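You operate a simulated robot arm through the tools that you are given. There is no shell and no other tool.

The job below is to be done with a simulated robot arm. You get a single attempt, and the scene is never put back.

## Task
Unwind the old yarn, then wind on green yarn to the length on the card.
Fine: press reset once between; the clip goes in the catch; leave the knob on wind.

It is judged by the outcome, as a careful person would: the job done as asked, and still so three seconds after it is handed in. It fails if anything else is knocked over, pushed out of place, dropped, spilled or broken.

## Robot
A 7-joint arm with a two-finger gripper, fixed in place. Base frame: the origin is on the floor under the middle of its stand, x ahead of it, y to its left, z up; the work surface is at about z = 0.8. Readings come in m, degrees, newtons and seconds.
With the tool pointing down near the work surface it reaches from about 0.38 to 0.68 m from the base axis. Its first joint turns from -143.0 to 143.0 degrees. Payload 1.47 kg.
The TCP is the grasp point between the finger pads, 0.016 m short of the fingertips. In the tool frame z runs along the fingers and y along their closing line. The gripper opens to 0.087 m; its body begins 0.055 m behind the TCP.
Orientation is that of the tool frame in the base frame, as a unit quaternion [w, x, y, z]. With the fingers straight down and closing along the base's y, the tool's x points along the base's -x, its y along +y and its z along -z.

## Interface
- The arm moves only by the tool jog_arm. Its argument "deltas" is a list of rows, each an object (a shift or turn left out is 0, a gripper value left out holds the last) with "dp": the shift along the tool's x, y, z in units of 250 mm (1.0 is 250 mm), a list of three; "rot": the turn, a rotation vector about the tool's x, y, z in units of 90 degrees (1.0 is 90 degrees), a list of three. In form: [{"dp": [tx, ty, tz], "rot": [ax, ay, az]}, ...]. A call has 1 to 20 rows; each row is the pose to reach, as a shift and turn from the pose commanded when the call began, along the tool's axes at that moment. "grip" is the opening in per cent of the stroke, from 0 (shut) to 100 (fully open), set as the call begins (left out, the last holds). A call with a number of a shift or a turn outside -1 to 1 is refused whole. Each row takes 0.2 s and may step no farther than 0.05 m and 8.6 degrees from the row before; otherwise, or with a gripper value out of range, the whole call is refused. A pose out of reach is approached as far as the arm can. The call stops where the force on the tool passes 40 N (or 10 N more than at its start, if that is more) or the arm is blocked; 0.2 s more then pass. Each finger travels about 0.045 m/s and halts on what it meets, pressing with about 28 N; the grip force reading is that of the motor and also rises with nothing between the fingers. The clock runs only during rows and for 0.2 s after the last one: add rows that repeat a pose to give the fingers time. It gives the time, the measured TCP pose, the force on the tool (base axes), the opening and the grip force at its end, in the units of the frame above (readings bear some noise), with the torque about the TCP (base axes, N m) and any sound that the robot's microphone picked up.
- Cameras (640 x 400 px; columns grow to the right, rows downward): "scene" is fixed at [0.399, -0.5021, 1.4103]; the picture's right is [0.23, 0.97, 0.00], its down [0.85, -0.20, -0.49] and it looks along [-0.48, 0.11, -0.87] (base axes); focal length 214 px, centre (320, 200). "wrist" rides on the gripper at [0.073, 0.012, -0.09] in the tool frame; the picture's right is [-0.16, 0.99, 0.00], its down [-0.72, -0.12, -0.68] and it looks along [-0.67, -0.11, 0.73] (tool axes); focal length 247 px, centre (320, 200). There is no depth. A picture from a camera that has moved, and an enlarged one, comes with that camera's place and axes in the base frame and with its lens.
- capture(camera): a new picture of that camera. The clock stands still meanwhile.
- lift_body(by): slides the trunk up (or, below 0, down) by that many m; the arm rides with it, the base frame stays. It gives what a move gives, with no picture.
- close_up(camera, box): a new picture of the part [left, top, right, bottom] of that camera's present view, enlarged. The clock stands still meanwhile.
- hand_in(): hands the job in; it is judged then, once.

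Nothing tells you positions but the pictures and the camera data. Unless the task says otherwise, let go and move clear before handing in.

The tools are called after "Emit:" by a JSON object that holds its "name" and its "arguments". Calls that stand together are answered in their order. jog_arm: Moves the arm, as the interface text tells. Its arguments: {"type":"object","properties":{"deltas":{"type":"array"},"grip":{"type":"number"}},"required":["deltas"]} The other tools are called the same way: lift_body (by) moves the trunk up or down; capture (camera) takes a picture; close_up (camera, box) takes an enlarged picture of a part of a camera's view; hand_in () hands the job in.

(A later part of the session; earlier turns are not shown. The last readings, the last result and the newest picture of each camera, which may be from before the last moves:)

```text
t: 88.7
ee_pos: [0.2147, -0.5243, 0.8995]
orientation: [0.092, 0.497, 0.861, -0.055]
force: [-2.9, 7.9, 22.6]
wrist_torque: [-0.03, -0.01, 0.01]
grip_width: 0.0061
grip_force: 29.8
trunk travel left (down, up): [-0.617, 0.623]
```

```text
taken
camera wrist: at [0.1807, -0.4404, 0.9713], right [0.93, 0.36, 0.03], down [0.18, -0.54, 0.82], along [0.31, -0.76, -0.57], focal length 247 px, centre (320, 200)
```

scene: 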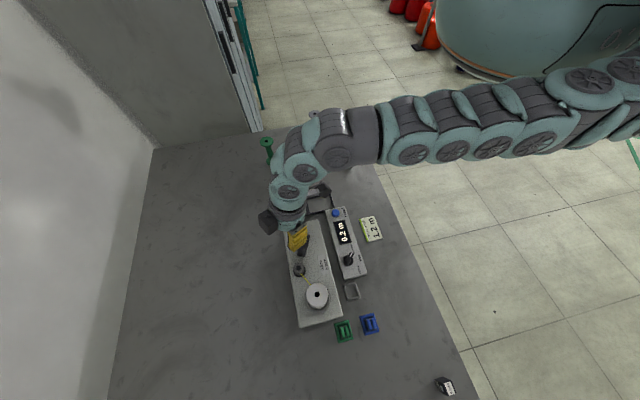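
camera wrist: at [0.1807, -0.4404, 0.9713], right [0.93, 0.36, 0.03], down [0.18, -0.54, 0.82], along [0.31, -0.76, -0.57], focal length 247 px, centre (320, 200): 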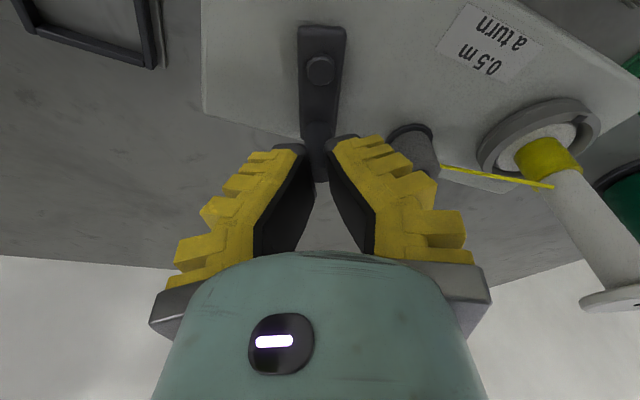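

The crank follows, but the pads are gripping only the top edge of the handle. I'll open slightly, go 8 mm deeper, and regrip.

Emit:
{"name": "jog_arm", "arguments": {"deltas": [{"dp": [0, 0, 0]}, {"dp": [0, 0, 0]}, {"dp": [0.0034, 0, 0.0156]}, {"dp": [0.0068, 0, 0.0312]}], "grip": 35}}

Emit:
{"name": "close_up", "arguments": {"camera": "wrist", "box": [200, 90, 440, 240]}}

```text
t: 89.7
ee_pos: [0.2144, -0.5224, 0.8893]
orientation: [0.091, 0.497, 0.861, -0.053]
force: [-0.5, -0.1, 0.2]
wrist_torque: [0.01, 0.0, 0.02]
grip_width: 0.0365
grip_force: 4.5
trunk travel left (down, up): [-0.617, 0.623]
```

```text
2.67 times, centred on (320, 165) of wrist
camera zoom: at [0.1812, -0.4386, 0.9621], right [0.93, 0.36, 0.03], down [0.18, -0.55, 0.82], along [0.31, -0.76, -0.58], focal length 659 px, centre (320, 293)
```

zoom: 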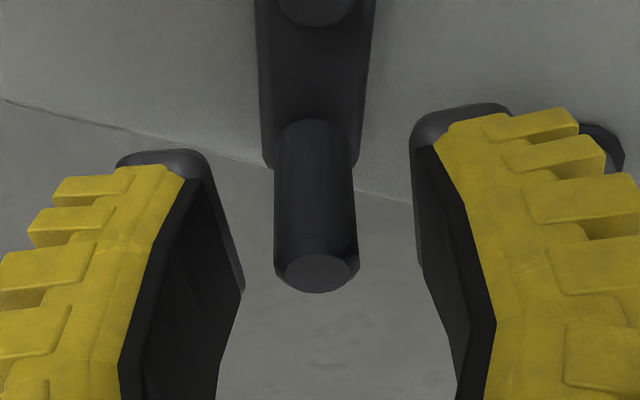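

Emit:
{"name": "jog_arm", "arguments": {"deltas": [{"dp": [0, 0, 0]}, {"dp": [0, 0, 0]}, {"dp": [0, 0, 0]}, {"dp": [0, 0, 0]}], "grip": 0}}

Emit:
{"name": "close_up", "arguments": {"camera": "scene", "box": [260, 180, 400, 270]}}

```text
t: 90.7
ee_pos: [0.2154, -0.5231, 0.8897]
orientation: [0.092, 0.497, 0.861, -0.055]
force: [-0.5, 1.7, 2.6]
wrist_torque: [-0.35, -0.21, 0.0]
grip_width: 0.0095
grip_force: 30.2
trunk travel left (down, up): [-0.617, 0.623]
```

```text
4.44 times, centred on (330, 225) of scene
camera zoom: at [0.399, -0.5021, 1.4103], right [0.23, 0.97, 0.0], down [0.85, -0.2, -0.49], along [-0.48, 0.11, -0.87], focal length 953 px, centre (276, 89)
```

zoom: 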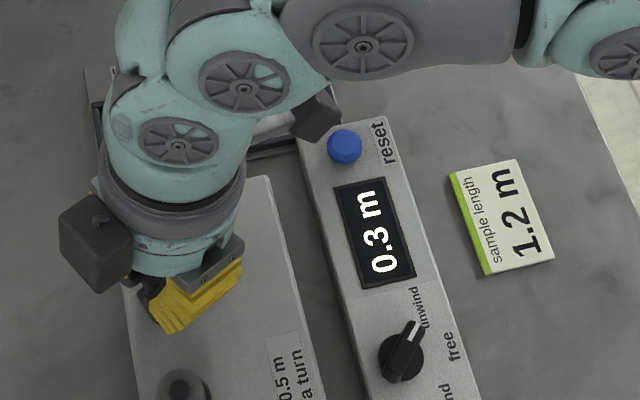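

The handle is well gripped and the counter shows 0.3 m. I'll continue clockwise around the far side in a moderate arc and check the force.

Emit:
{"name": "jog_arm", "arguments": {"deltas": [{"dp": [0.0101, -0.0328, -0.0022]}, {"dp": [0.0282, -0.0619, -0.006]}, {"dp": [0.053, -0.0852, -0.0114]}, {"dp": [0.0829, -0.1011, -0.0179]}, {"dp": [0.1157, -0.1085, -0.025]}, {"dp": [0.1494, -0.107, -0.0323]}, {"dp": [0.1494, -0.107, -0.0323]}]}}

```text
t: 92.3
ee_pos: [0.1723, -0.5038, 0.8907]
orientation: [0.092, 0.497, 0.861, -0.055]
force: [-6.4, -2.8, 14.7]
wrist_torque: [-0.01, 0.05, -0.03]
grip_width: 0.0082
grip_force: 30.2
trunk travel left (down, up): [-0.617, 0.623]
```

Emit:
{"name": "jog_arm", "arguments": {"deltas": [{"dp": [0.0321, 0.0104, -0.007]}, {"dp": [0.0605, 0.0289, -0.0132]}, {"dp": [0.0832, 0.0543, -0.0182]}, {"dp": [0.0988, 0.0849, -0.0216]}, {"dp": [0.106, 0.1185, -0.0232]}, {"dp": [0.1046, 0.1529, -0.0229]}, {"dp": [0.0945, 0.1858, -0.0208]}, {"dp": [0.0764, 0.2149, -0.0169]}, {"dp": [0.0764, 0.2149, -0.0169]}]}}

Emit:
{"name": "close_up", "arguments": {"camera": "scene", "box": [260, 180, 400, 270]}}

Emit:
{"name": "capture", "arguments": {"camera": "wrist"}}

```text
t: 94.3
ee_pos: [0.2102, -0.46, 0.8904]
orientation: [0.093, 0.497, 0.861, -0.053]
force: [0.1, -5.0, -10.0]
wrist_torque: [-0.25, -0.06, -0.02]
grip_width: 0.0065
grip_force: 30.4
trunk travel left (down, up): [-0.617, 0.623]
```

```text
4.44 times, centred on (330, 225) of scene
camera zoom: at [0.399, -0.5021, 1.4103], right [0.23, 0.97, 0.0], down [0.85, -0.2, -0.49], along [-0.48, 0.11, -0.87], focal length 953 px, centre (276, 89)
```

zoom: 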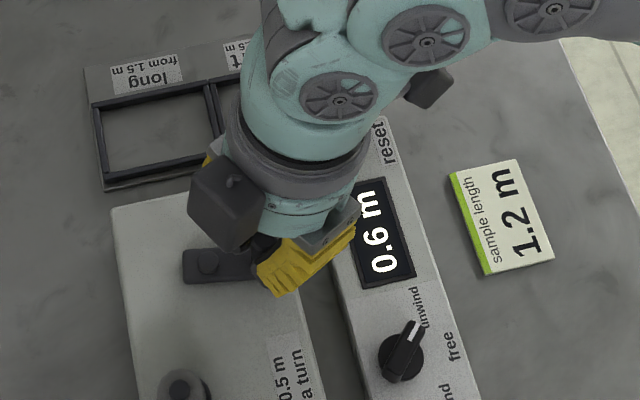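

```text
taken
camera wrist: at [0.1755, -0.3756, 0.962], right [0.93, 0.36, 0.03], down [0.18, -0.55, 0.82], along [0.31, -0.76, -0.57], focal length 247 px, centre (320, 200)
```

wrist: 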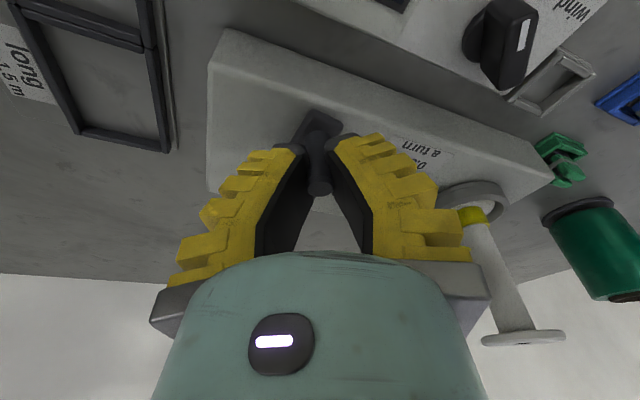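

The counter shows 0.6 m and the yellow band on the spool is getting shorter. I'll continue another part-turn clockwise.

Emit:
{"name": "jog_arm", "arguments": {"deltas": [{"dp": [-0.0248, 0.0233, 0.0054]}, {"dp": [-0.0547, 0.0392, 0.0118]}, {"dp": [-0.0875, 0.0466, 0.0189]}, {"dp": [-0.1212, 0.0451, 0.0262]}, {"dp": [-0.1532, 0.0347, 0.0332]}, {"dp": [-0.1816, 0.0162, 0.0394]}, {"dp": [-0.2044, -0.0092, 0.0444]}, {"dp": [-0.2199, -0.0398, 0.0478]}, {"dp": [-0.2272, -0.0734, 0.0494]}, {"dp": [-0.2257, -0.1078, 0.0492]}, {"dp": [-0.2156, -0.1407, 0.047]}, {"dp": [-0.1975, -0.1697, 0.0431]}, {"dp": [-0.1975, -0.1697, 0.0431]}]}}

Emit:
{"name": "capture", "arguments": {"camera": "wrist"}}

Emit:
{"name": "close_up", "arguments": {"camera": "scene", "box": [260, 180, 400, 270]}}

```text
t: 97.1
ee_pos: [0.1971, -0.5267, 0.8911]
orientation: [0.091, 0.497, 0.861, -0.056]
force: [-1.4, -7.8, -0.6]
wrist_torque: [0.18, 0.17, -0.02]
grip_width: 0.0059
grip_force: 29.9
trunk travel left (down, up): [-0.617, 0.623]
```

```text
taken
camera wrist: at [0.1632, -0.4423, 0.9625], right [0.93, 0.36, 0.03], down [0.18, -0.54, 0.82], along [0.31, -0.76, -0.57], focal length 247 px, centre (320, 200)
```

wrist: 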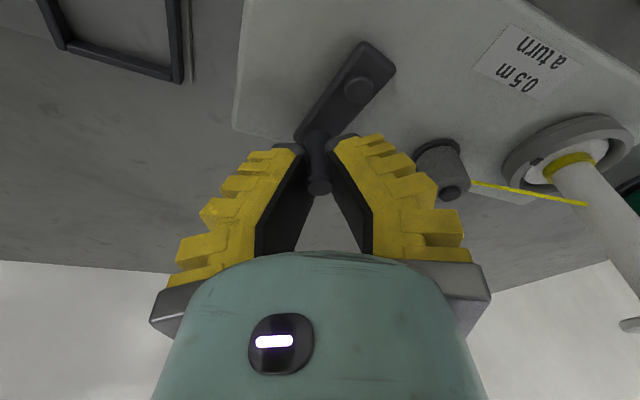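

```text
4.44 times, centred on (330, 225) of scene
camera zoom: at [0.399, -0.5021, 1.4103], right [0.23, 0.97, 0.0], down [0.85, -0.2, -0.49], along [-0.48, 0.11, -0.87], focal length 953 px, centre (276, 89)
```

zoom: 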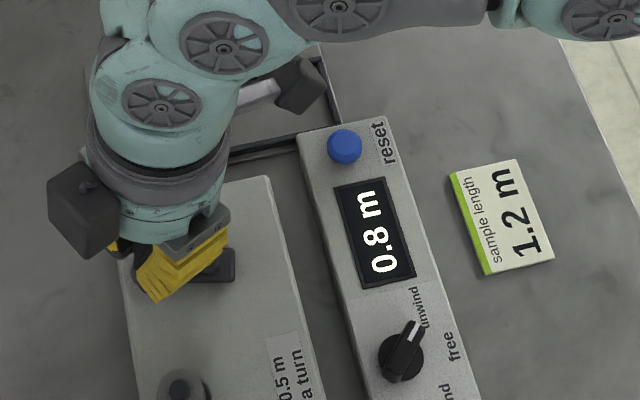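

Emit:
{"name": "jog_arm", "arguments": {"deltas": [{"dp": [0.0248, -0.0233, -0.0054]}, {"dp": [0.0547, -0.0392, -0.0118]}, {"dp": [0.0875, -0.0466, -0.0189]}, {"dp": [0.1212, -0.0451, -0.0262]}, {"dp": [0.1532, -0.0347, -0.0332]}, {"dp": [0.1816, -0.0162, -0.0394]}, {"dp": [0.1816, -0.0162, -0.0394]}]}}

Emit:
{"name": "capture", "arguments": {"camera": "wrist"}}

Emit:
{"name": "close_up", "arguments": {"camera": "scene", "box": [260, 200, 400, 290]}}

```text
t: 98.7
ee_pos: [0.1707, -0.4894, 0.8903]
orientation: [0.092, 0.497, 0.861, -0.055]
force: [-2.3, -0.2, 15.4]
wrist_torque: [-0.09, 0.01, -0.02]
grip_width: 0.006
grip_force: 30.0
trunk travel left (down, up): [-0.617, 0.623]
```

```text
taken
camera wrist: at [0.1368, -0.4037, 0.962], right [0.93, 0.36, 0.03], down [0.18, -0.54, 0.82], along [0.31, -0.76, -0.57], focal length 247 px, centre (320, 200)
```

wrist: 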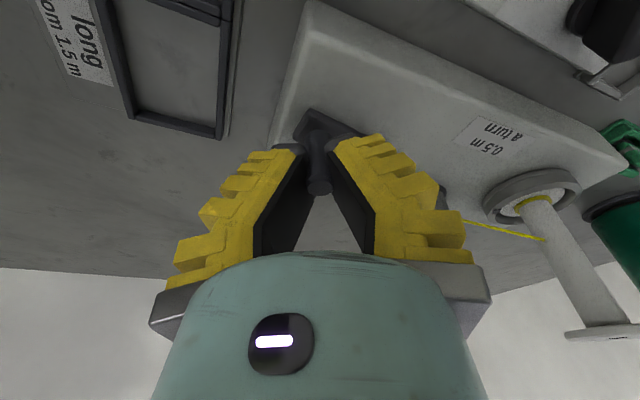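

```text
4.44 times, centred on (330, 245) of scene
camera zoom: at [0.399, -0.5021, 1.4103], right [0.23, 0.97, 0.0], down [0.85, -0.2, -0.49], along [-0.48, 0.11, -0.87], focal length 953 px, centre (276, 0)
```

zoom: 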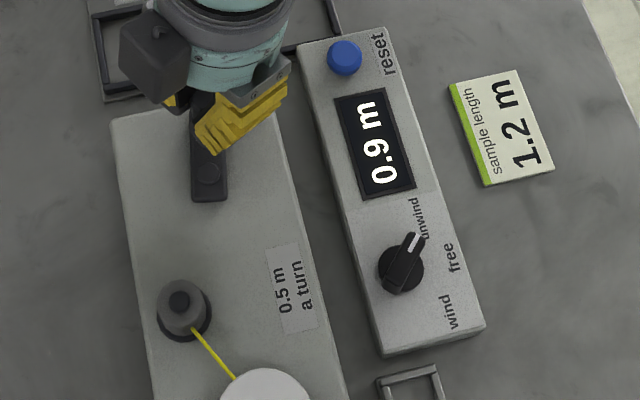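

Now 0.9 m, with only a thin yellow ring left. I'll keep going a quarter turn at a time.

Emit:
{"name": "jog_arm", "arguments": {"deltas": [{"dp": [0.0228, 0.0254, -0.005]}, {"dp": [0.0383, 0.056, -0.0084]}, {"dp": [0.0456, 0.0896, -0.01]}, {"dp": [0.0441, 0.124, -0.0098]}, {"dp": [0.034, 0.1569, -0.0076]}, {"dp": [0.0159, 0.186, -0.0037]}, {"dp": [-0.0089, 0.2093, 0.0016]}, {"dp": [-0.0089, 0.2093, 0.0016]}]}}

Emit:
{"name": "capture", "arguments": {"camera": "wrist"}}

Emit:
{"name": "close_up", "arguments": {"camera": "scene", "box": [260, 200, 400, 290]}}

```text
t: 100.5
ee_pos: [0.2201, -0.4638, 0.8898]
orientation: [0.093, 0.496, 0.862, -0.054]
force: [2.8, 3.0, 15.9]
wrist_torque: [-0.3, -0.08, -0.01]
grip_width: 0.0062
grip_force: 30.1
trunk travel left (down, up): [-0.617, 0.623]
```

```text
taken
camera wrist: at [0.1855, -0.3792, 0.9614], right [0.93, 0.36, 0.03], down [0.18, -0.54, 0.82], along [0.31, -0.76, -0.57], focal length 247 px, centre (320, 200)
```

wrist: 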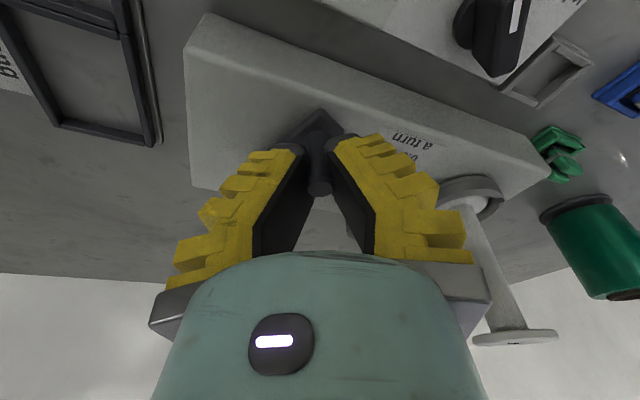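

```text
4.44 times, centred on (330, 245) of scene
camera zoom: at [0.399, -0.5021, 1.4103], right [0.23, 0.97, 0.0], down [0.85, -0.2, -0.49], along [-0.48, 0.11, -0.87], focal length 953 px, centre (276, 0)
```

zoom: 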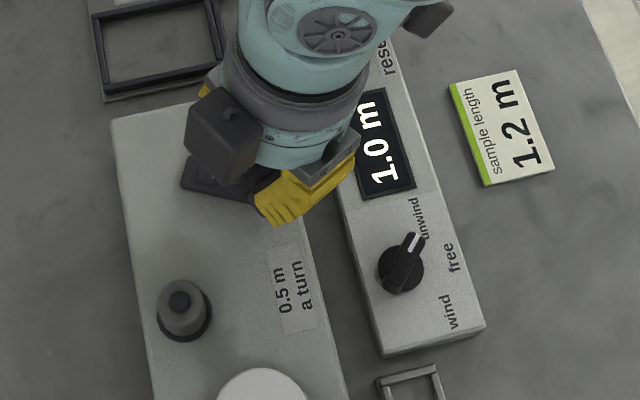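

Emit:
{"name": "close_up", "arguments": {"camera": "wrist", "box": [400, 160, 560, 260]}}

Emit:
{"name": "close_up", "arguments": {"camera": "scene", "box": [270, 260, 410, 350]}}

```text
4.00 times, centred on (480, 210) of wrist
camera zoom: at [0.1855, -0.3792, 0.9614], right [0.93, 0.36, 0.03], down [0.18, -0.54, 0.82], along [0.31, -0.76, -0.57], focal length 988 px, centre (-320, 160)
```

zoom: 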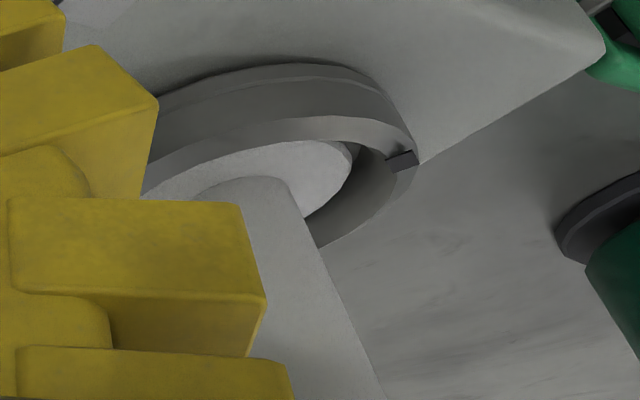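

```text
4.44 times, centred on (340, 305) of scene
camera zoom: at [0.399, -0.5021, 1.4103], right [0.23, 0.97, 0.0], down [0.85, -0.2, -0.49], along [-0.48, 0.11, -0.87], focal length 953 px, centre (231, -267)
```

zoom: 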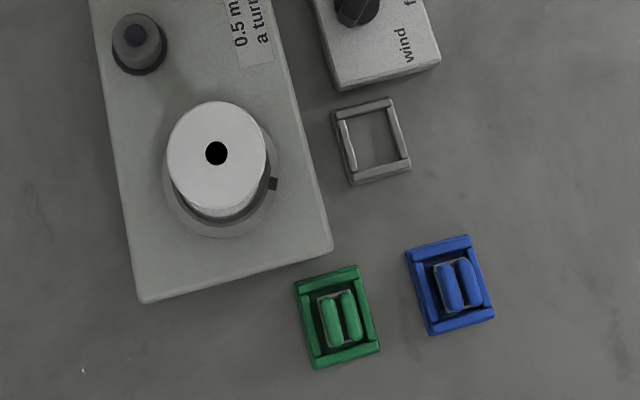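

The spool is bare and the counter reads 1.0 m, so the old yarn is fully unwound. I'll release the handle, rise, and bring the tool upright.

Emit:
{"name": "jog_arm", "arguments": {"deltas": [{"dp": [0, 0, 0]}, {"dp": [0, 0, 0]}, {"dp": [0, 0, 0]}], "grip": 45}}

Emit:
{"name": "jog_arm", "arguments": {"deltas": [{"dp": [-0.0127, 0, -0.0586]}, {"dp": [-0.0254, 0, -0.117]}, {"dp": [-0.0381, 0, -0.176]}, {"dp": [-0.0509, 0, -0.2344]}]}}

```text
t: 101.3
ee_pos: [0.2178, -0.4624, 0.8888]
orientation: [0.092, 0.497, 0.861, -0.054]
force: [0.7, 0.2, -1.1]
wrist_torque: [0.0, 0.02, -0.02]
grip_width: 0.0449
grip_force: 4.5
trunk travel left (down, up): [-0.617, 0.623]
```

```text
t: 102.3
ee_pos: [0.2189, -0.4625, 0.9492]
orientation: [0.091, 0.497, 0.861, -0.054]
force: [0.3, -0.2, -0.6]
wrist_torque: [0.01, -0.02, 0.0]
grip_width: 0.0451
grip_force: 4.7
trunk travel left (down, up): [-0.617, 0.623]
```

Emit:
{"name": "jog_arm", "arguments": {"deltas": [{"rot": [0, 0.025, 0]}, {"rot": [0, 0.05, 0]}, {"rot": [0, 0.075, 0]}, {"rot": [0, 0.1, 0]}, {"rot": [0, 0.133, 0]}]}}

Emit:
{"name": "capture", "arguments": {"camera": "scene"}}

```text
t: 103.5
ee_pos: [0.2175, -0.4624, 0.9491]
orientation: [0.002, 0.5, 0.866, -0.001]
force: [-0.3, -0.3, -0.5]
wrist_torque: [0.03, 0.01, 0.02]
grip_width: 0.045
grip_force: 4.2
trunk travel left (down, up): [-0.617, 0.623]
```

```text
taken
```

scene: 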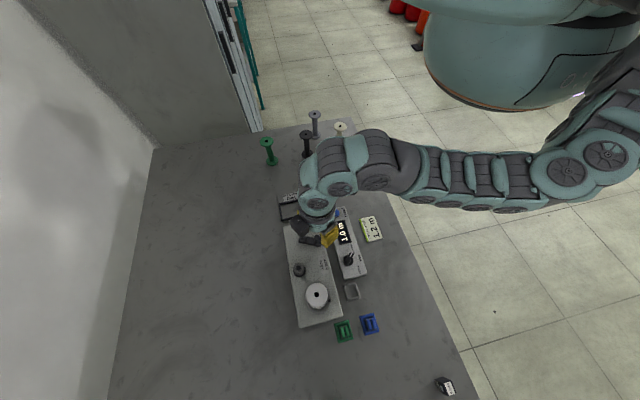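

I'll raise the trunk slightly and move toward the green clip at a safe height, turning the tool back to its original heading on the way.

Emit:
{"name": "lift_body", "arguments": {"by": 0.058}}

Emit:
{"name": "jog_arm", "arguments": {"deltas": [{"dp": [-0.02, 0.077, -0.02], "rot": [0, 0, -0.083]}, {"dp": [-0.04, 0.153, -0.04], "rot": [0, 0, -0.167]}, {"dp": [-0.06, 0.23, -0.04], "rot": [0, 0, -0.25]}, {"dp": [-0.079, 0.307, -0.04], "rot": [0, 0, -0.333]}, {"dp": [-0.099, 0.383, -0.04], "rot": [0, 0, -0.417]}, {"dp": [-0.119, 0.46, -0.04], "rot": [0, 0, -0.5]}, {"dp": [-0.138, 0.536, -0.04], "rot": [0, 0, -0.583]}, {"dp": [-0.158, 0.613, -0.04], "rot": [0, 0, -0.667]}]}}

Emit:
{"name": "capture", "arguments": {"camera": "scene"}}

Emit:
{"name": "capture", "arguments": {"camera": "wrist"}}

```text
t: 104.5
ee_pos: [0.2177, -0.4621, 1.0074]
orientation: [0.0, 0.5, 0.866, -0.001]
force: [0.0, -0.3, 0.5]
wrist_torque: [0.0, 0.0, -0.04]
grip_width: 0.0448
grip_force: 4.5
trunk travel left (down, up): [-0.675, 0.565]
```

```text
t: 106.2
ee_pos: [0.3724, -0.4215, 1.0174]
orientation: [0.0, -0.002, 1.0, -0.002]
force: [-0.4, -1.0, -0.3]
wrist_torque: [0.01, 0.0, -0.02]
grip_width: 0.045
grip_force: 4.3
trunk travel left (down, up): [-0.675, 0.565]
```

```text
taken
```

scene: 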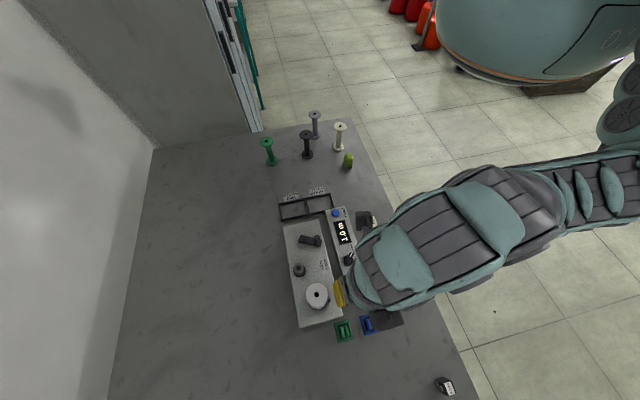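

```text
taken
camera wrist: at [0.2993, -0.408, 1.1066], right [0.15, 0.99, 0.0], down [0.72, -0.11, 0.68], along [0.67, -0.11, -0.73], focal length 247 px, centre (320, 200)
```

wrist: 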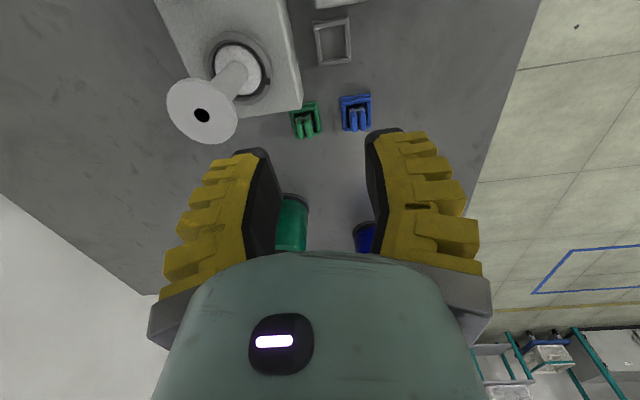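

Emit:
{"name": "close_up", "arguments": {"camera": "wrist", "box": [260, 70, 400, 158]}}

Emit:
{"name": "close_up", "arguments": {"camera": "wrist", "box": [280, 0, 400, 75]}}

```text
4.55 times, centred on (330, 114) of wrist
camera zoom: at [0.2993, -0.408, 1.1066], right [0.15, 0.99, 0.0], down [0.72, -0.11, 0.68], along [0.67, -0.11, -0.73], focal length 1123 px, centre (274, 591)
```

zoom: 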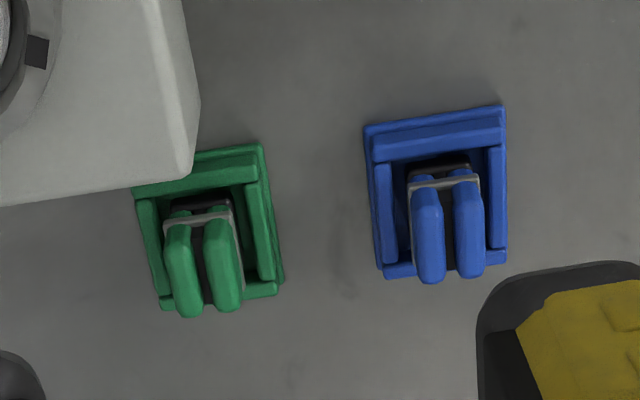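

```text
5.33 times, centred on (340, 38) of wrist
camera zoom: at [0.2993, -0.408, 1.1066], right [0.15, 0.99, 0.0], down [0.72, -0.11, 0.68], along [0.67, -0.11, -0.73], focal length 1317 px, centre (213, 1067)
```

zoom: 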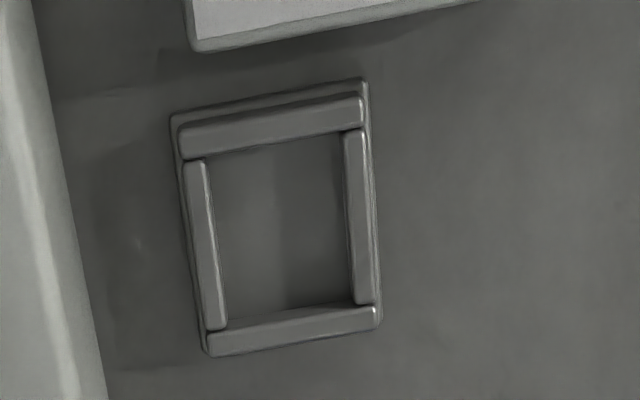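

I can see the green clip (two fins, centre about (0.432, -0.449)) and the empty catch at about (0.355, -0.404). I'll move above the green clip first, still high.

Emit:
{"name": "jog_arm", "arguments": {"deltas": [{"dp": [-0.08, -0.036, 0]}, {"dp": [-0.16, -0.073, 0]}, {"dp": [-0.2424, -0.11, 0]}, {"dp": [-0.2424, -0.11, 0]}], "grip": 38}}

Emit:
{"name": "capture", "arguments": {"camera": "wrist"}}

```text
t: 107.2
ee_pos: [0.4321, -0.4476, 1.0176]
orientation: [0.0, 0.0, 1.0, -0.002]
force: [-0.4, -0.5, 0.2]
wrist_torque: [0.0, 0.01, -0.03]
grip_width: 0.0391
grip_force: 4.2
trunk travel left (down, up): [-0.675, 0.565]
```

```text
taken
camera wrist: at [0.3597, -0.4352, 1.1085], right [0.16, 0.99, 0.0], down [0.72, -0.11, 0.68], along [0.67, -0.11, -0.73], focal length 247 px, centre (320, 200)
```

wrist: 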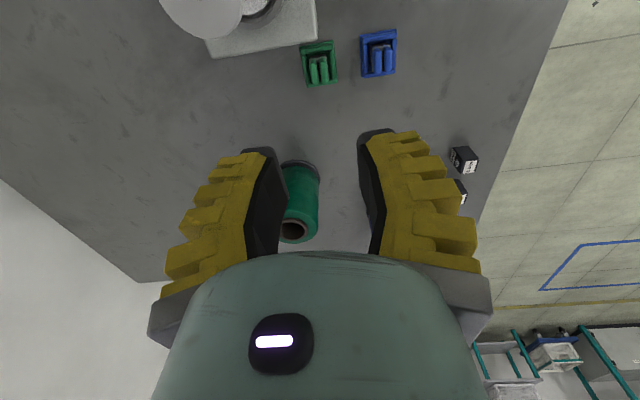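

Emit:
{"name": "close_up", "arguments": {"camera": "wrist", "box": [280, 30, 360, 100]}}

```text
5.71 times, centred on (320, 65) of wrist
camera zoom: at [0.3597, -0.4352, 1.1085], right [0.16, 0.99, 0.0], down [0.72, -0.11, 0.68], along [0.67, -0.11, -0.73], focal length 1411 px, centre (320, 971)
```

zoom: 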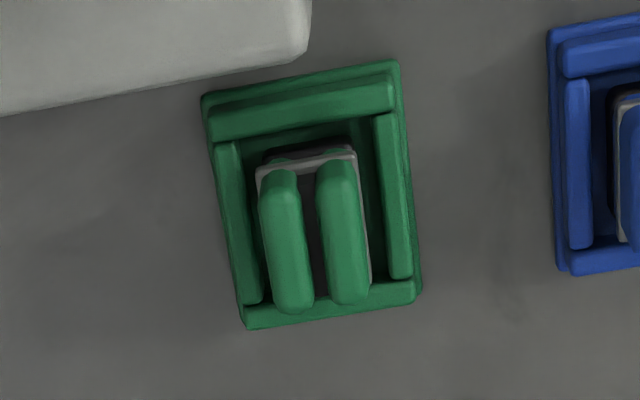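

The clip is right under the tool, centre about (0.435, -0.449) with dock heading near zero. I'll lower with the trunk by 0.1 m and measure again from closer.

Emit:
{"name": "lift_body", "arguments": {"by": -0.1}}

Emit:
{"name": "capture", "arguments": {"camera": "wrist"}}

Emit:
{"name": "close_up", "arguments": {"camera": "wrist", "box": [260, 70, 400, 158]}}

Emit:
{"name": "capture", "arguments": {"camera": "scene"}}

```text
t: 108.6
ee_pos: [0.4324, -0.4479, 0.9189]
orientation: [0.0, 0.001, 1.0, -0.002]
force: [0.8, -0.5, 0.8]
wrist_torque: [-0.01, -0.01, 0.02]
grip_width: 0.0392
grip_force: 4.1
trunk travel left (down, up): [-0.575, 0.665]
```

```text
taken
camera wrist: at [0.3601, -0.4352, 1.0085], right [0.16, 0.99, 0.0], down [0.72, -0.11, 0.68], along [0.67, -0.11, -0.73], focal length 247 px, centre (320, 200)
```

wrist: 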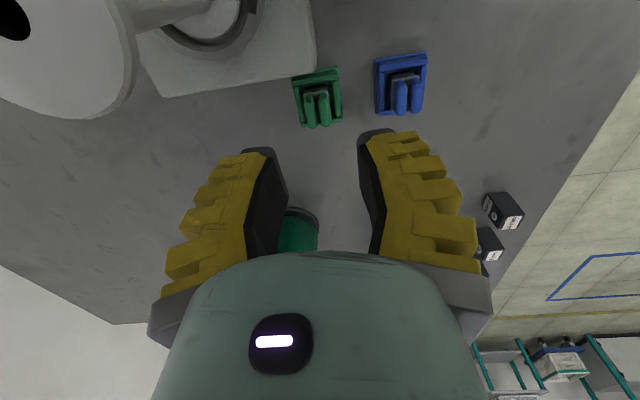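

```text
4.55 times, centred on (330, 114) of wrist
camera zoom: at [0.3601, -0.4352, 1.0085], right [0.16, 0.99, 0.0], down [0.72, -0.11, 0.68], along [0.67, -0.11, -0.73], focal length 1123 px, centre (274, 591)
```

zoom: 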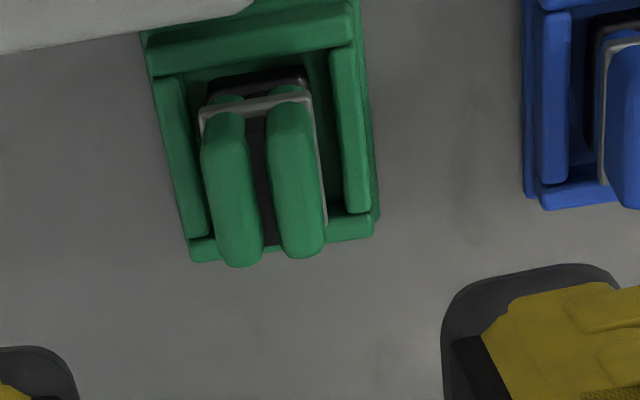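

```text
taken
```

scene: 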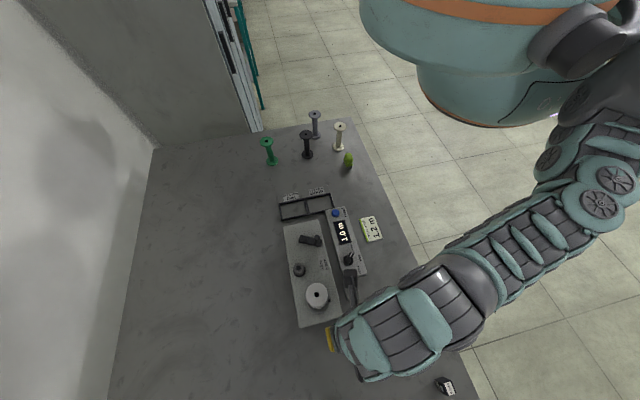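

Closer measurement puts the fin tops at about z = 0.834 and the dock walls near 0.81. I'll descend to z about 0.837 over (0.4355, -0.4495).

Emit:
{"name": "jog_arm", "arguments": {"deltas": [{"dp": [-0.006, -0.003, 0.08]}, {"dp": [-0.0124, -0.0064, 0.16]}, {"dp": [-0.0124, -0.0064, 0.24]}, {"dp": [-0.0124, -0.0064, 0.29]}, {"dp": [-0.0124, -0.0064, 0.29]}]}}

Emit:
{"name": "capture", "arguments": {"camera": "wrist"}}

Emit:
{"name": "close_up", "arguments": {"camera": "wrist", "box": [240, 90, 400, 190]}}

```text
t: 109.8
ee_pos: [0.4337, -0.4503, 0.8459]
orientation: [0.0, 0.0, 1.0, -0.002]
force: [-0.3, -0.5, 0.0]
wrist_torque: [-0.03, -0.01, 0.04]
grip_width: 0.0388
grip_force: 4.1
trunk travel left (down, up): [-0.575, 0.665]
```

```text
taken
camera wrist: at [0.3616, -0.4373, 0.9353], right [0.16, 0.99, 0.0], down [0.72, -0.11, 0.68], along [0.67, -0.11, -0.73], focal length 247 px, centre (320, 200)
```

wrist: 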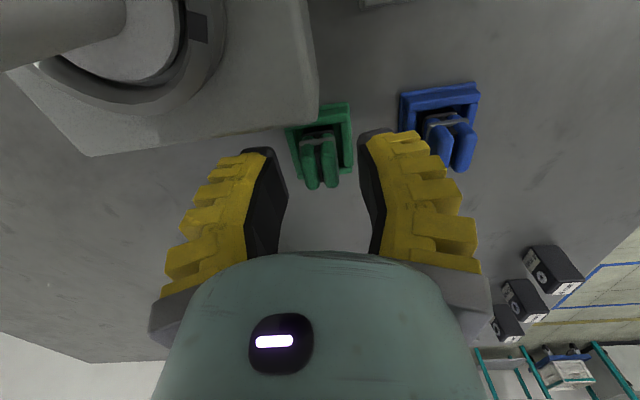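

```text
4.00 times, centred on (320, 140) of wrist
camera zoom: at [0.3616, -0.4373, 0.9353], right [0.16, 0.99, 0.0], down [0.72, -0.11, 0.68], along [0.67, -0.11, -0.73], focal length 988 px, centre (320, 440)
```

zoom: 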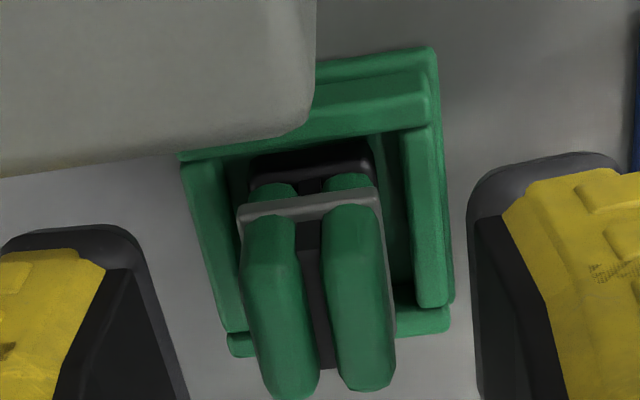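

The fins are centred between the fingers. I'll go down another 10 mm and close gently.

Emit:
{"name": "jog_arm", "arguments": {"deltas": [{"dp": [-0.004, 0, 0.02]}, {"dp": [-0.004, 0, 0.038]}, {"dp": [-0.004, 0, 0.038]}]}}

Emit:
{"name": "jog_arm", "arguments": {"deltas": [{"dp": [0, 0, 0]}, {"dp": [0, 0, 0]}, {"dp": [0, 0, 0]}, {"dp": [0, 0, 0]}], "grip": 0}}

Emit:
{"name": "close_up", "arguments": {"camera": "wrist", "box": [240, 90, 400, 190]}}

```text
t: 110.6
ee_pos: [0.4352, -0.4485, 0.8373]
orientation: [0.0, -0.001, 1.0, -0.001]
force: [0.4, -0.1, 0.2]
wrist_torque: [-0.01, 0.02, -0.02]
grip_width: 0.0391
grip_force: 4.0
trunk travel left (down, up): [-0.575, 0.665]
```

```text
t: 111.6
ee_pos: [0.4358, -0.4513, 0.8371]
orientation: [0.0, 0.0, 1.0, -0.003]
force: [-2.8, 2.4, 9.3]
wrist_torque: [0.03, 0.06, 0.01]
grip_width: 0.0105
grip_force: 28.0
trunk travel left (down, up): [-0.575, 0.665]
```

```text
4.00 times, centred on (320, 140) of wrist
camera zoom: at [0.3635, -0.4376, 0.9273], right [0.16, 0.99, 0.0], down [0.72, -0.11, 0.68], along [0.67, -0.11, -0.73], focal length 988 px, centre (320, 440)
```

zoom: 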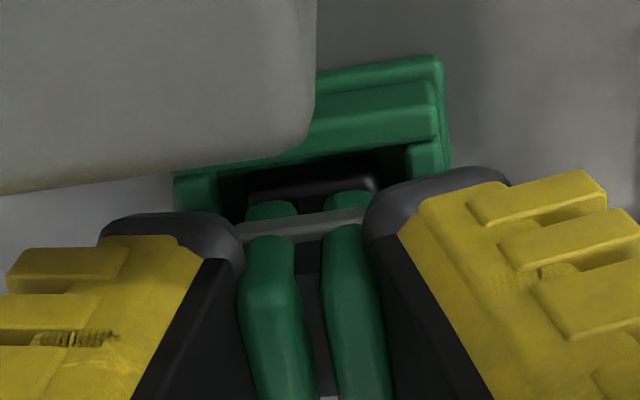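

The clip's fins are gripped. I'll lift it straight up 60 mm and check that it comes along.

Emit:
{"name": "jog_arm", "arguments": {"deltas": [{"dp": [0, 0, -0.03]}, {"dp": [0, 0, -0.07]}, {"dp": [0, 0, -0.12]}, {"dp": [0, 0, -0.18]}, {"dp": [0, 0, -0.26]}]}}

Emit:
{"name": "capture", "arguments": {"camera": "wrist"}}

Emit:
{"name": "close_up", "arguments": {"camera": "wrist", "box": [240, 70, 400, 200]}}

```text
t: 112.8
ee_pos: [0.4357, -0.4499, 0.9034]
orientation: [0.001, -0.001, 1.0, -0.003]
force: [0.6, -1.3, -1.0]
wrist_torque: [-0.03, 0.0, 0.0]
grip_width: 0.0071
grip_force: 27.8
trunk travel left (down, up): [-0.575, 0.665]
```

```text
taken
camera wrist: at [0.3637, -0.4375, 0.9918], right [0.16, 0.99, 0.0], down [0.72, -0.11, 0.68], along [0.67, -0.11, -0.73], focal length 247 px, centre (320, 200)
```

wrist: 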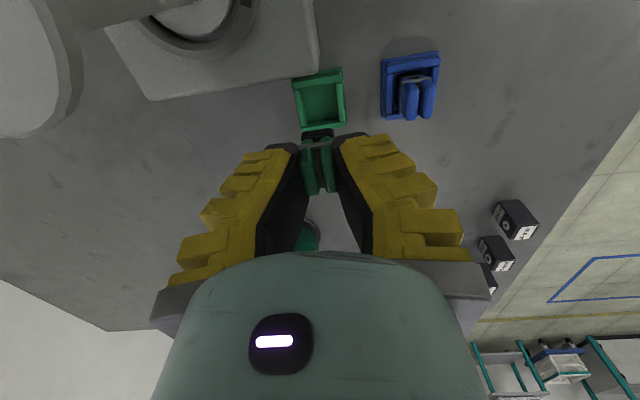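

```text
3.08 times, centred on (320, 135) of wrist
camera zoom: at [0.3637, -0.4375, 0.9918], right [0.16, 0.99, 0.0], down [0.72, -0.11, 0.68], along [0.67, -0.11, -0.73], focal length 760 px, centre (320, 400)
```

zoom: 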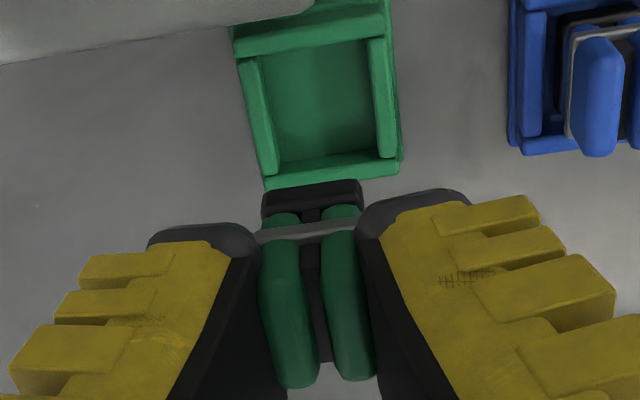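

The green clip is in the gripper and its dock is empty. I'll raise the trunk and move above the catch at the same height I used to view the dock, so I can compare the two views.

Emit:
{"name": "lift_body", "arguments": {"by": 0.1}}

Emit:
{"name": "jog_arm", "arguments": {"deltas": [{"dp": [0.06, 0.04, -0.0568]}, {"dp": [0.13, 0.08, -0.0568]}, {"dp": [0.2, 0.12, -0.0568]}, {"dp": [0.27, 0.16, -0.0568]}, {"dp": [0.3324, 0.1892, -0.0568]}, {"dp": [0.3324, 0.1892, -0.0568]}]}}

Emit:
{"name": "capture", "arguments": {"camera": "wrist"}}

Emit:
{"name": "close_up", "arguments": {"camera": "wrist", "box": [280, 30, 360, 100]}}

```text
t: 114.1
ee_pos: [0.4347, -0.4482, 1.0009]
orientation: [0.001, 0.0, 1.0, -0.002]
force: [0.2, -0.3, -0.1]
wrist_torque: [0.01, -0.01, 0.02]
grip_width: 0.0073
grip_force: 28.4
trunk travel left (down, up): [-0.675, 0.565]
```

```text
t: 115.5
ee_pos: [0.3585, -0.4178, 1.0061]
orientation: [0.0, -0.001, 1.0, -0.001]
force: [0.0, 0.2, 0.2]
wrist_torque: [0.01, -0.01, -0.01]
grip_width: 0.0072
grip_force: 27.5
out of reach, approached as far as the arm can: row 4, 5, 6
trunk travel left (down, up): [-0.675, 0.565]
```

```text
taken
camera wrist: at [0.2853, -0.4052, 1.0955], right [0.16, 0.99, 0.0], down [0.72, -0.11, 0.68], along [0.67, -0.11, -0.73], focal length 247 px, centre (320, 200)
```

wrist: 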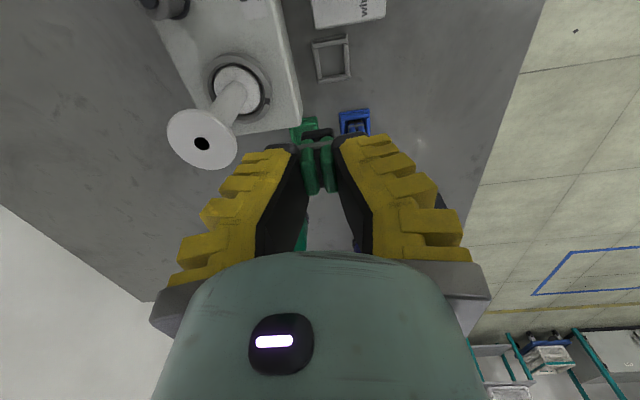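

```text
5.71 times, centred on (320, 65) of wrist
camera zoom: at [0.2853, -0.4052, 1.0955], right [0.16, 0.99, 0.0], down [0.72, -0.11, 0.68], along [0.67, -0.11, -0.73], focal length 1411 px, centre (320, 971)
```

zoom: 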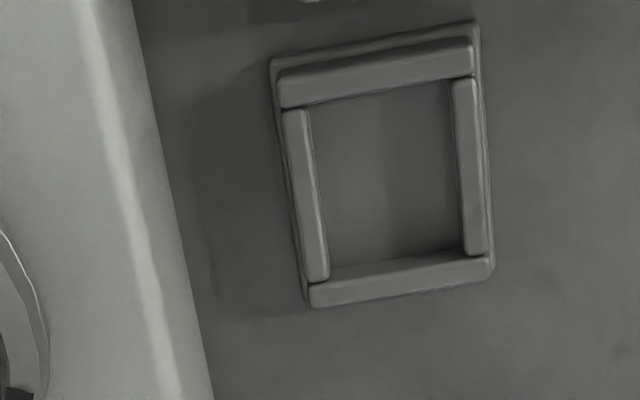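

The arm is at its inner limit at this height; lower down it should reach. The catch centre measures (0.355, -0.404). I'll come down toward z = 0.95 above it and check again.

Emit:
{"name": "jog_arm", "arguments": {"deltas": [{"dp": [0, 0.0, 0.08]}, {"dp": [0.004, 0.02, 0.15]}, {"dp": [0.0084, 0.04, 0.2244]}, {"dp": [0.0084, 0.0544, 0.2244]}, {"dp": [0.0084, 0.0544, 0.2244]}]}}

Emit:
{"name": "capture", "arguments": {"camera": "wrist"}}

Emit:
{"name": "close_up", "arguments": {"camera": "wrist", "box": [240, 60, 400, 200]}}

```text
t: 116.7
ee_pos: [0.355, -0.4013, 0.9476]
orientation: [0.0, 0.0, 1.0, -0.002]
force: [0.5, -0.4, -0.3]
wrist_torque: [0.02, 0.03, 0.01]
grip_width: 0.0071
grip_force: 27.8
trunk travel left (down, up): [-0.675, 0.565]
```

```text
taken
camera wrist: at [0.2823, -0.3901, 1.0388], right [0.16, 0.99, 0.0], down [0.72, -0.11, 0.68], along [0.67, -0.11, -0.73], focal length 247 px, centre (320, 200)
```

wrist: 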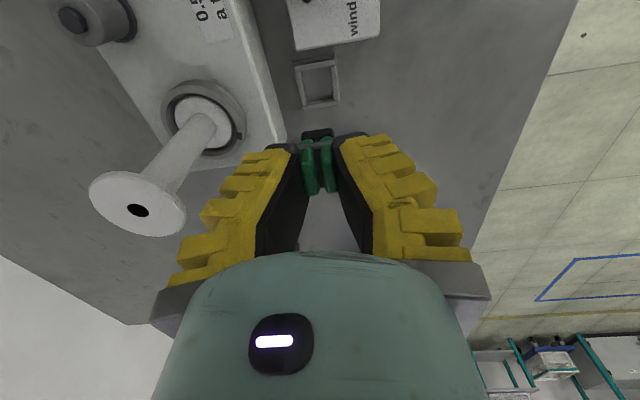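

```text
2.86 times, centred on (320, 130) of wrist
camera zoom: at [0.2823, -0.3901, 1.0388], right [0.16, 0.99, 0.0], down [0.72, -0.11, 0.68], along [0.67, -0.11, -0.73], focal length 706 px, centre (320, 400)
```

zoom: 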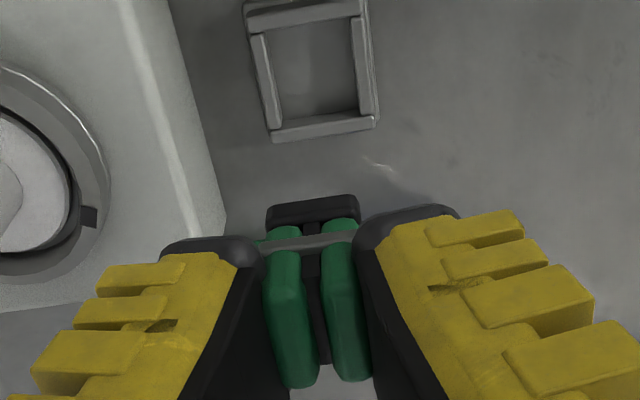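

The clip hangs straight in the gripper and the catch centre is confirmed at about (0.355, -0.404). I'll trim the position and lower with the trunk until the clip is just above the catch.

Emit:
{"name": "jog_arm", "arguments": {"deltas": [{"dp": [-0.0044, -0.0084, 0]}, {"dp": [-0.0044, -0.0084, 0]}]}}

Emit:
{"name": "lift_body", "arguments": {"by": -0.085}}

Emit:
{"name": "capture", "arguments": {"camera": "wrist"}}

Emit:
{"name": "close_up", "arguments": {"camera": "wrist", "box": [250, 90, 390, 190]}}

```text
t: 117.3
ee_pos: [0.3555, -0.4048, 0.9505]
orientation: [-0.001, 0.001, 1.0, -0.002]
force: [0.5, 0.3, 1.3]
wrist_torque: [-0.01, -0.02, 0.03]
grip_width: 0.0069
grip_force: 27.9
trunk travel left (down, up): [-0.675, 0.565]
```

```text
t: 118.5
ee_pos: [0.3556, -0.4044, 0.8645]
orientation: [0.0, -0.001, 1.0, -0.002]
force: [0.1, 0.4, -0.2]
wrist_torque: [-0.01, -0.02, -0.05]
grip_width: 0.007
grip_force: 27.8
trunk travel left (down, up): [-0.59, 0.65]
```

```text
taken
camera wrist: at [0.2838, -0.3924, 0.9543], right [0.16, 0.99, 0.0], down [0.72, -0.11, 0.68], along [0.67, -0.11, -0.73], focal length 247 px, centre (320, 200)
```

wrist: 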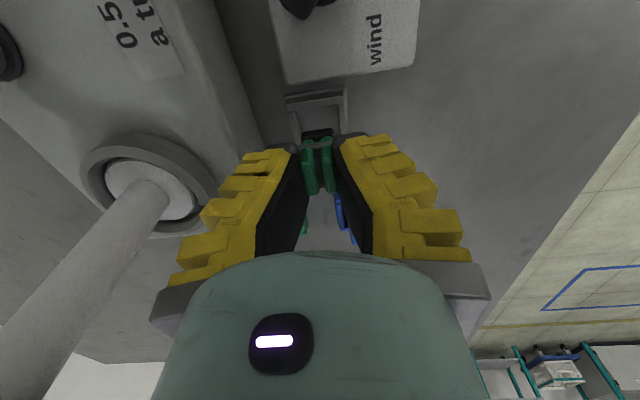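

```text
4.00 times, centred on (320, 140) of wrist
camera zoom: at [0.2838, -0.3924, 0.9543], right [0.16, 0.99, 0.0], down [0.72, -0.11, 0.68], along [0.67, -0.11, -0.73], focal length 988 px, centre (320, 440)
```

zoom: 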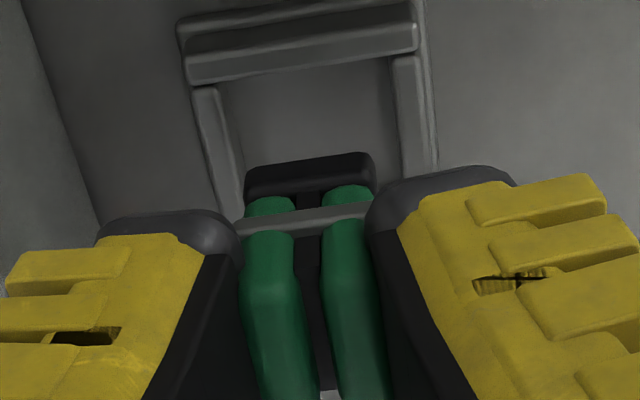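

Emit:
{"name": "jog_arm", "arguments": {"deltas": [{"dp": [0, 0, 0.03]}, {"dp": [0, 0, 0.06]}, {"dp": [0, 0, 0.07]}]}}

Emit:
{"name": "close_up", "arguments": {"camera": "wrist", "box": [250, 90, 390, 190]}}

```text
t: 119.3
ee_pos: [0.3565, -0.4045, 0.8461]
orientation: [-0.001, 0.0, 1.0, -0.002]
force: [-0.4, -0.7, -0.5]
wrist_torque: [-0.01, 0.0, -0.02]
grip_width: 0.0068
grip_force: 27.5
trunk travel left (down, up): [-0.59, 0.65]
```

```text
4.00 times, centred on (320, 140) of wrist
camera zoom: at [0.2845, -0.3925, 0.9363], right [0.16, 0.99, 0.0], down [0.72, -0.11, 0.68], along [0.67, -0.11, -0.73], focal length 988 px, centre (320, 440)
```

zoom: 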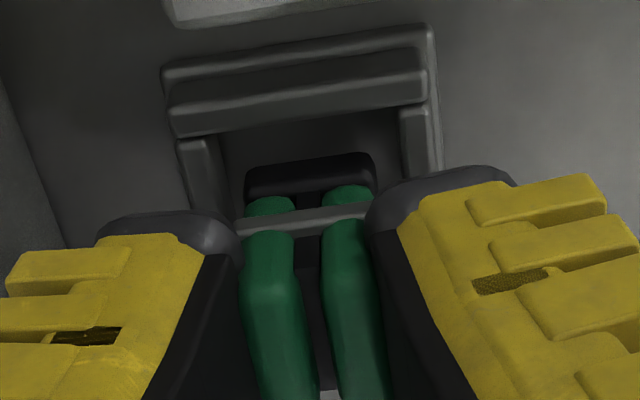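

Comparing with how the clip sat in its dock, I should shift about 1.5 mm toward -x before lowering. I'll do that and lower the last 8 mm gently.

Emit:
{"name": "jog_arm", "arguments": {"deltas": [{"dp": [0.006, -0.001, 0]}, {"dp": [0.006, -0.001, 0.012]}, {"dp": [0.006, -0.001, 0.024]}, {"dp": [0.006, -0.001, 0.03]}]}}

Emit:
{"name": "close_up", "arguments": {"camera": "wrist", "box": [250, 90, 390, 190]}}

```text
t: 120.3
ee_pos: [0.3545, -0.4041, 0.8391]
orientation: [0.0, -0.001, 1.0, -0.002]
force: [0.9, 0.1, -0.4]
wrist_torque: [0.01, 0.0, 0.02]
grip_width: 0.007
grip_force: 28.4
trunk travel left (down, up): [-0.59, 0.65]
```

```text
4.00 times, centred on (320, 140) of wrist
camera zoom: at [0.2825, -0.3921, 0.9288], right [0.16, 0.99, 0.0], down [0.72, -0.11, 0.68], along [0.67, -0.11, -0.73], focal length 988 px, centre (320, 440)
```

zoom: 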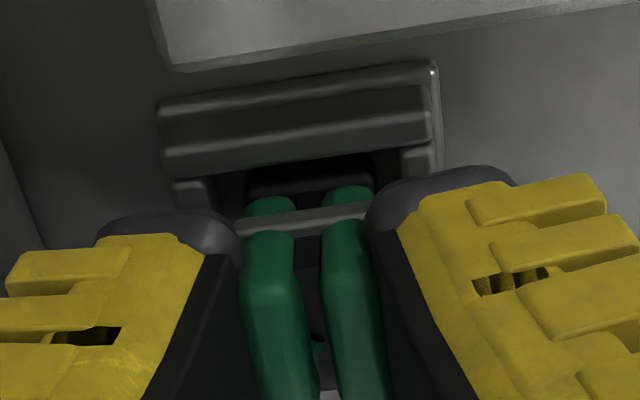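

Emit:
{"name": "jog_arm", "arguments": {"deltas": [{"dp": [0, 0, 0.006]}, {"dp": [0, 0, 0.012]}]}}

```text
t: 120.9
ee_pos: [0.3549, -0.4063, 0.8368]
orientation: [0.001, 0.0, 1.0, -0.002]
force: [-1.6, 3.9, 13.7]
wrist_torque: [0.07, 0.04, -0.03]
grip_width: 0.0133
grip_force: 28.2
trunk travel left (down, up): [-0.59, 0.65]
```

The clip appears to be seated (contact at the same height as in its dock). I'll open the fingers and rise to check.

Emit:
{"name": "jog_arm", "arguments": {"deltas": [{"dp": [0, 0, 0]}, {"dp": [0, 0, 0]}, {"dp": [0, 0, 0]}, {"dp": [0, 0, 0]}], "grip": 38}}

Emit:
{"name": "close_up", "arguments": {"camera": "wrist", "box": [250, 90, 390, 190]}}

```text
t: 121.9
ee_pos: [0.355, -0.4026, 0.8357]
orientation: [0.0, -0.001, 1.0, 0.0]
force: [0.5, 7.4, -3.1]
wrist_torque: [0.12, -0.01, 0.06]
grip_width: 0.0341
grip_force: 1.1
trunk travel left (down, up): [-0.59, 0.65]
```

```text
4.00 times, centred on (320, 140) of wrist
camera zoom: at [0.2825, -0.3909, 0.9247], right [0.16, 0.99, 0.0], down [0.72, -0.11, 0.68], along [0.67, -0.11, -0.73], focal length 988 px, centre (320, 440)
```

zoom: 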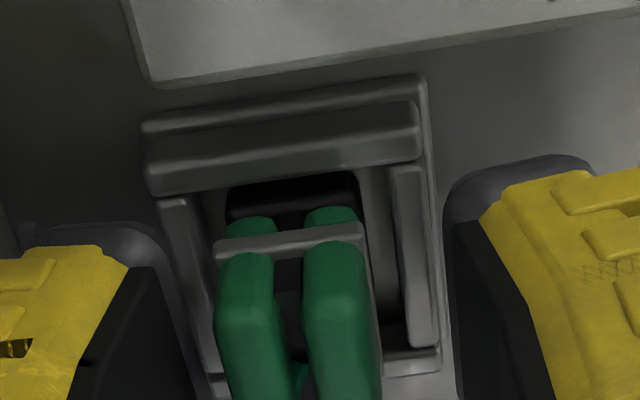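

The -y finger is touching the side of the machine. I'll narrow the opening a little right away and then rise.

Emit:
{"name": "jog_arm", "arguments": {"deltas": [{"dp": [0, 0, 0]}, {"dp": [0, 0, 0]}], "grip": 28}}

Emit:
{"name": "close_up", "arguments": {"camera": "wrist", "box": [250, 90, 390, 190]}}

Emit:
{"name": "close_up", "arguments": {"camera": "scene", "box": [270, 210, 410, 350]}}

```text
t: 122.5
ee_pos: [0.3541, -0.4051, 0.8356]
orientation: [-0.001, 0.0, 1.0, -0.001]
force: [1.8, 3.6, -2.1]
wrist_torque: [0.07, 0.01, 0.05]
grip_width: 0.029
grip_force: 3.6
trunk travel left (down, up): [-0.59, 0.65]
```

```text
4.00 times, centred on (320, 140) of wrist
camera zoom: at [0.2824, -0.3924, 0.9256], right [0.16, 0.99, 0.0], down [0.72, -0.11, 0.68], along [0.67, -0.11, -0.73], focal length 988 px, centre (320, 440)
```

zoom: 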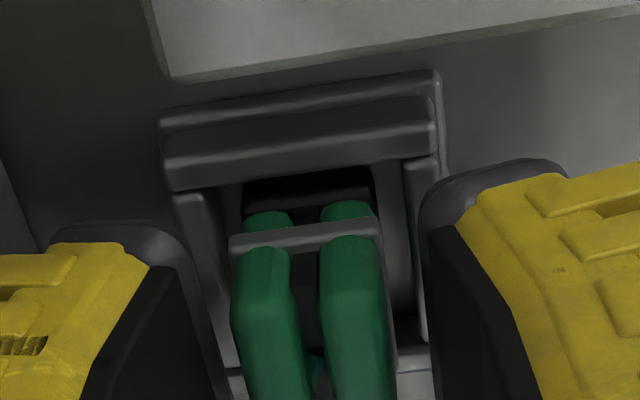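

```text
2.86 times, centred on (340, 280) of scene
camera zoom: at [0.399, -0.5021, 1.4103], right [0.23, 0.97, 0.0], down [0.85, -0.2, -0.49], along [-0.48, 0.11, -0.87], focal length 613 px, centre (263, -29)
```

zoom: 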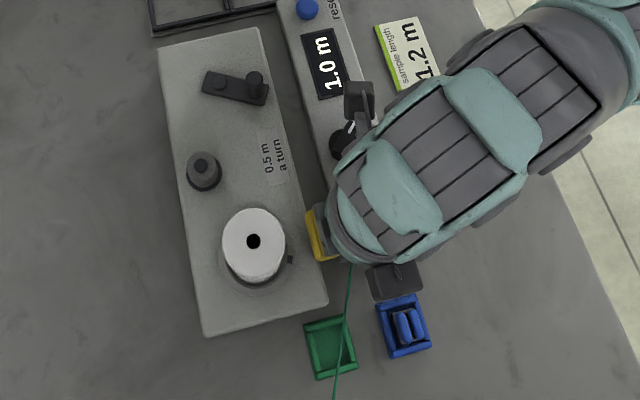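

The clip sits in the catch with the green yarn leading to it. I'll rise straight up and check.

Emit:
{"name": "jog_arm", "arguments": {"deltas": [{"dp": [0, 0, -0.03]}, {"dp": [0, 0, -0.08]}, {"dp": [0, 0, -0.16]}, {"dp": [0, 0, -0.26]}]}}

Emit:
{"name": "capture", "arguments": {"camera": "wrist"}}

Emit:
{"name": "close_up", "arguments": {"camera": "wrist", "box": [250, 40, 410, 140]}}

```text
t: 123.5
ee_pos: [0.3562, -0.4063, 0.9004]
orientation: [0.001, -0.001, 1.0, -0.003]
force: [-0.4, -0.3, 0.3]
wrist_torque: [-0.01, 0.04, -0.02]
grip_width: 0.0306
grip_force: 5.4
trunk travel left (down, up): [-0.59, 0.65]
```

```text
taken
camera wrist: at [0.2837, -0.3944, 0.9898], right [0.16, 0.99, 0.0], down [0.72, -0.11, 0.68], along [0.67, -0.11, -0.73], focal length 247 px, centre (320, 200)
```

wrist: 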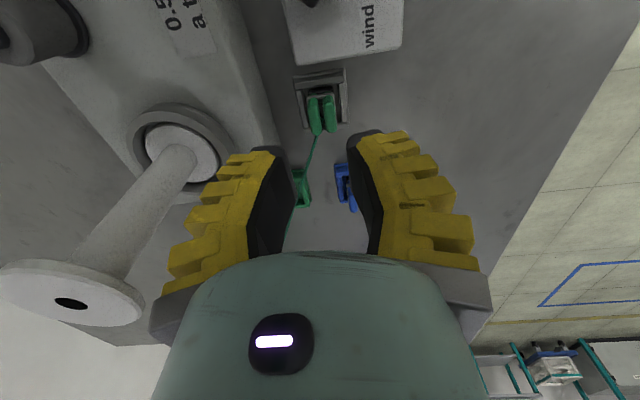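

```text
4.00 times, centred on (330, 90) of wrist
camera zoom: at [0.2837, -0.3944, 0.9898], right [0.16, 0.99, 0.0], down [0.72, -0.11, 0.68], along [0.67, -0.11, -0.73], focal length 988 px, centre (280, 640)
```

zoom: 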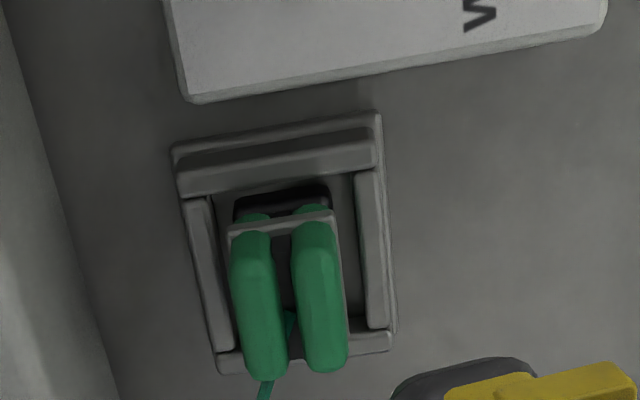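

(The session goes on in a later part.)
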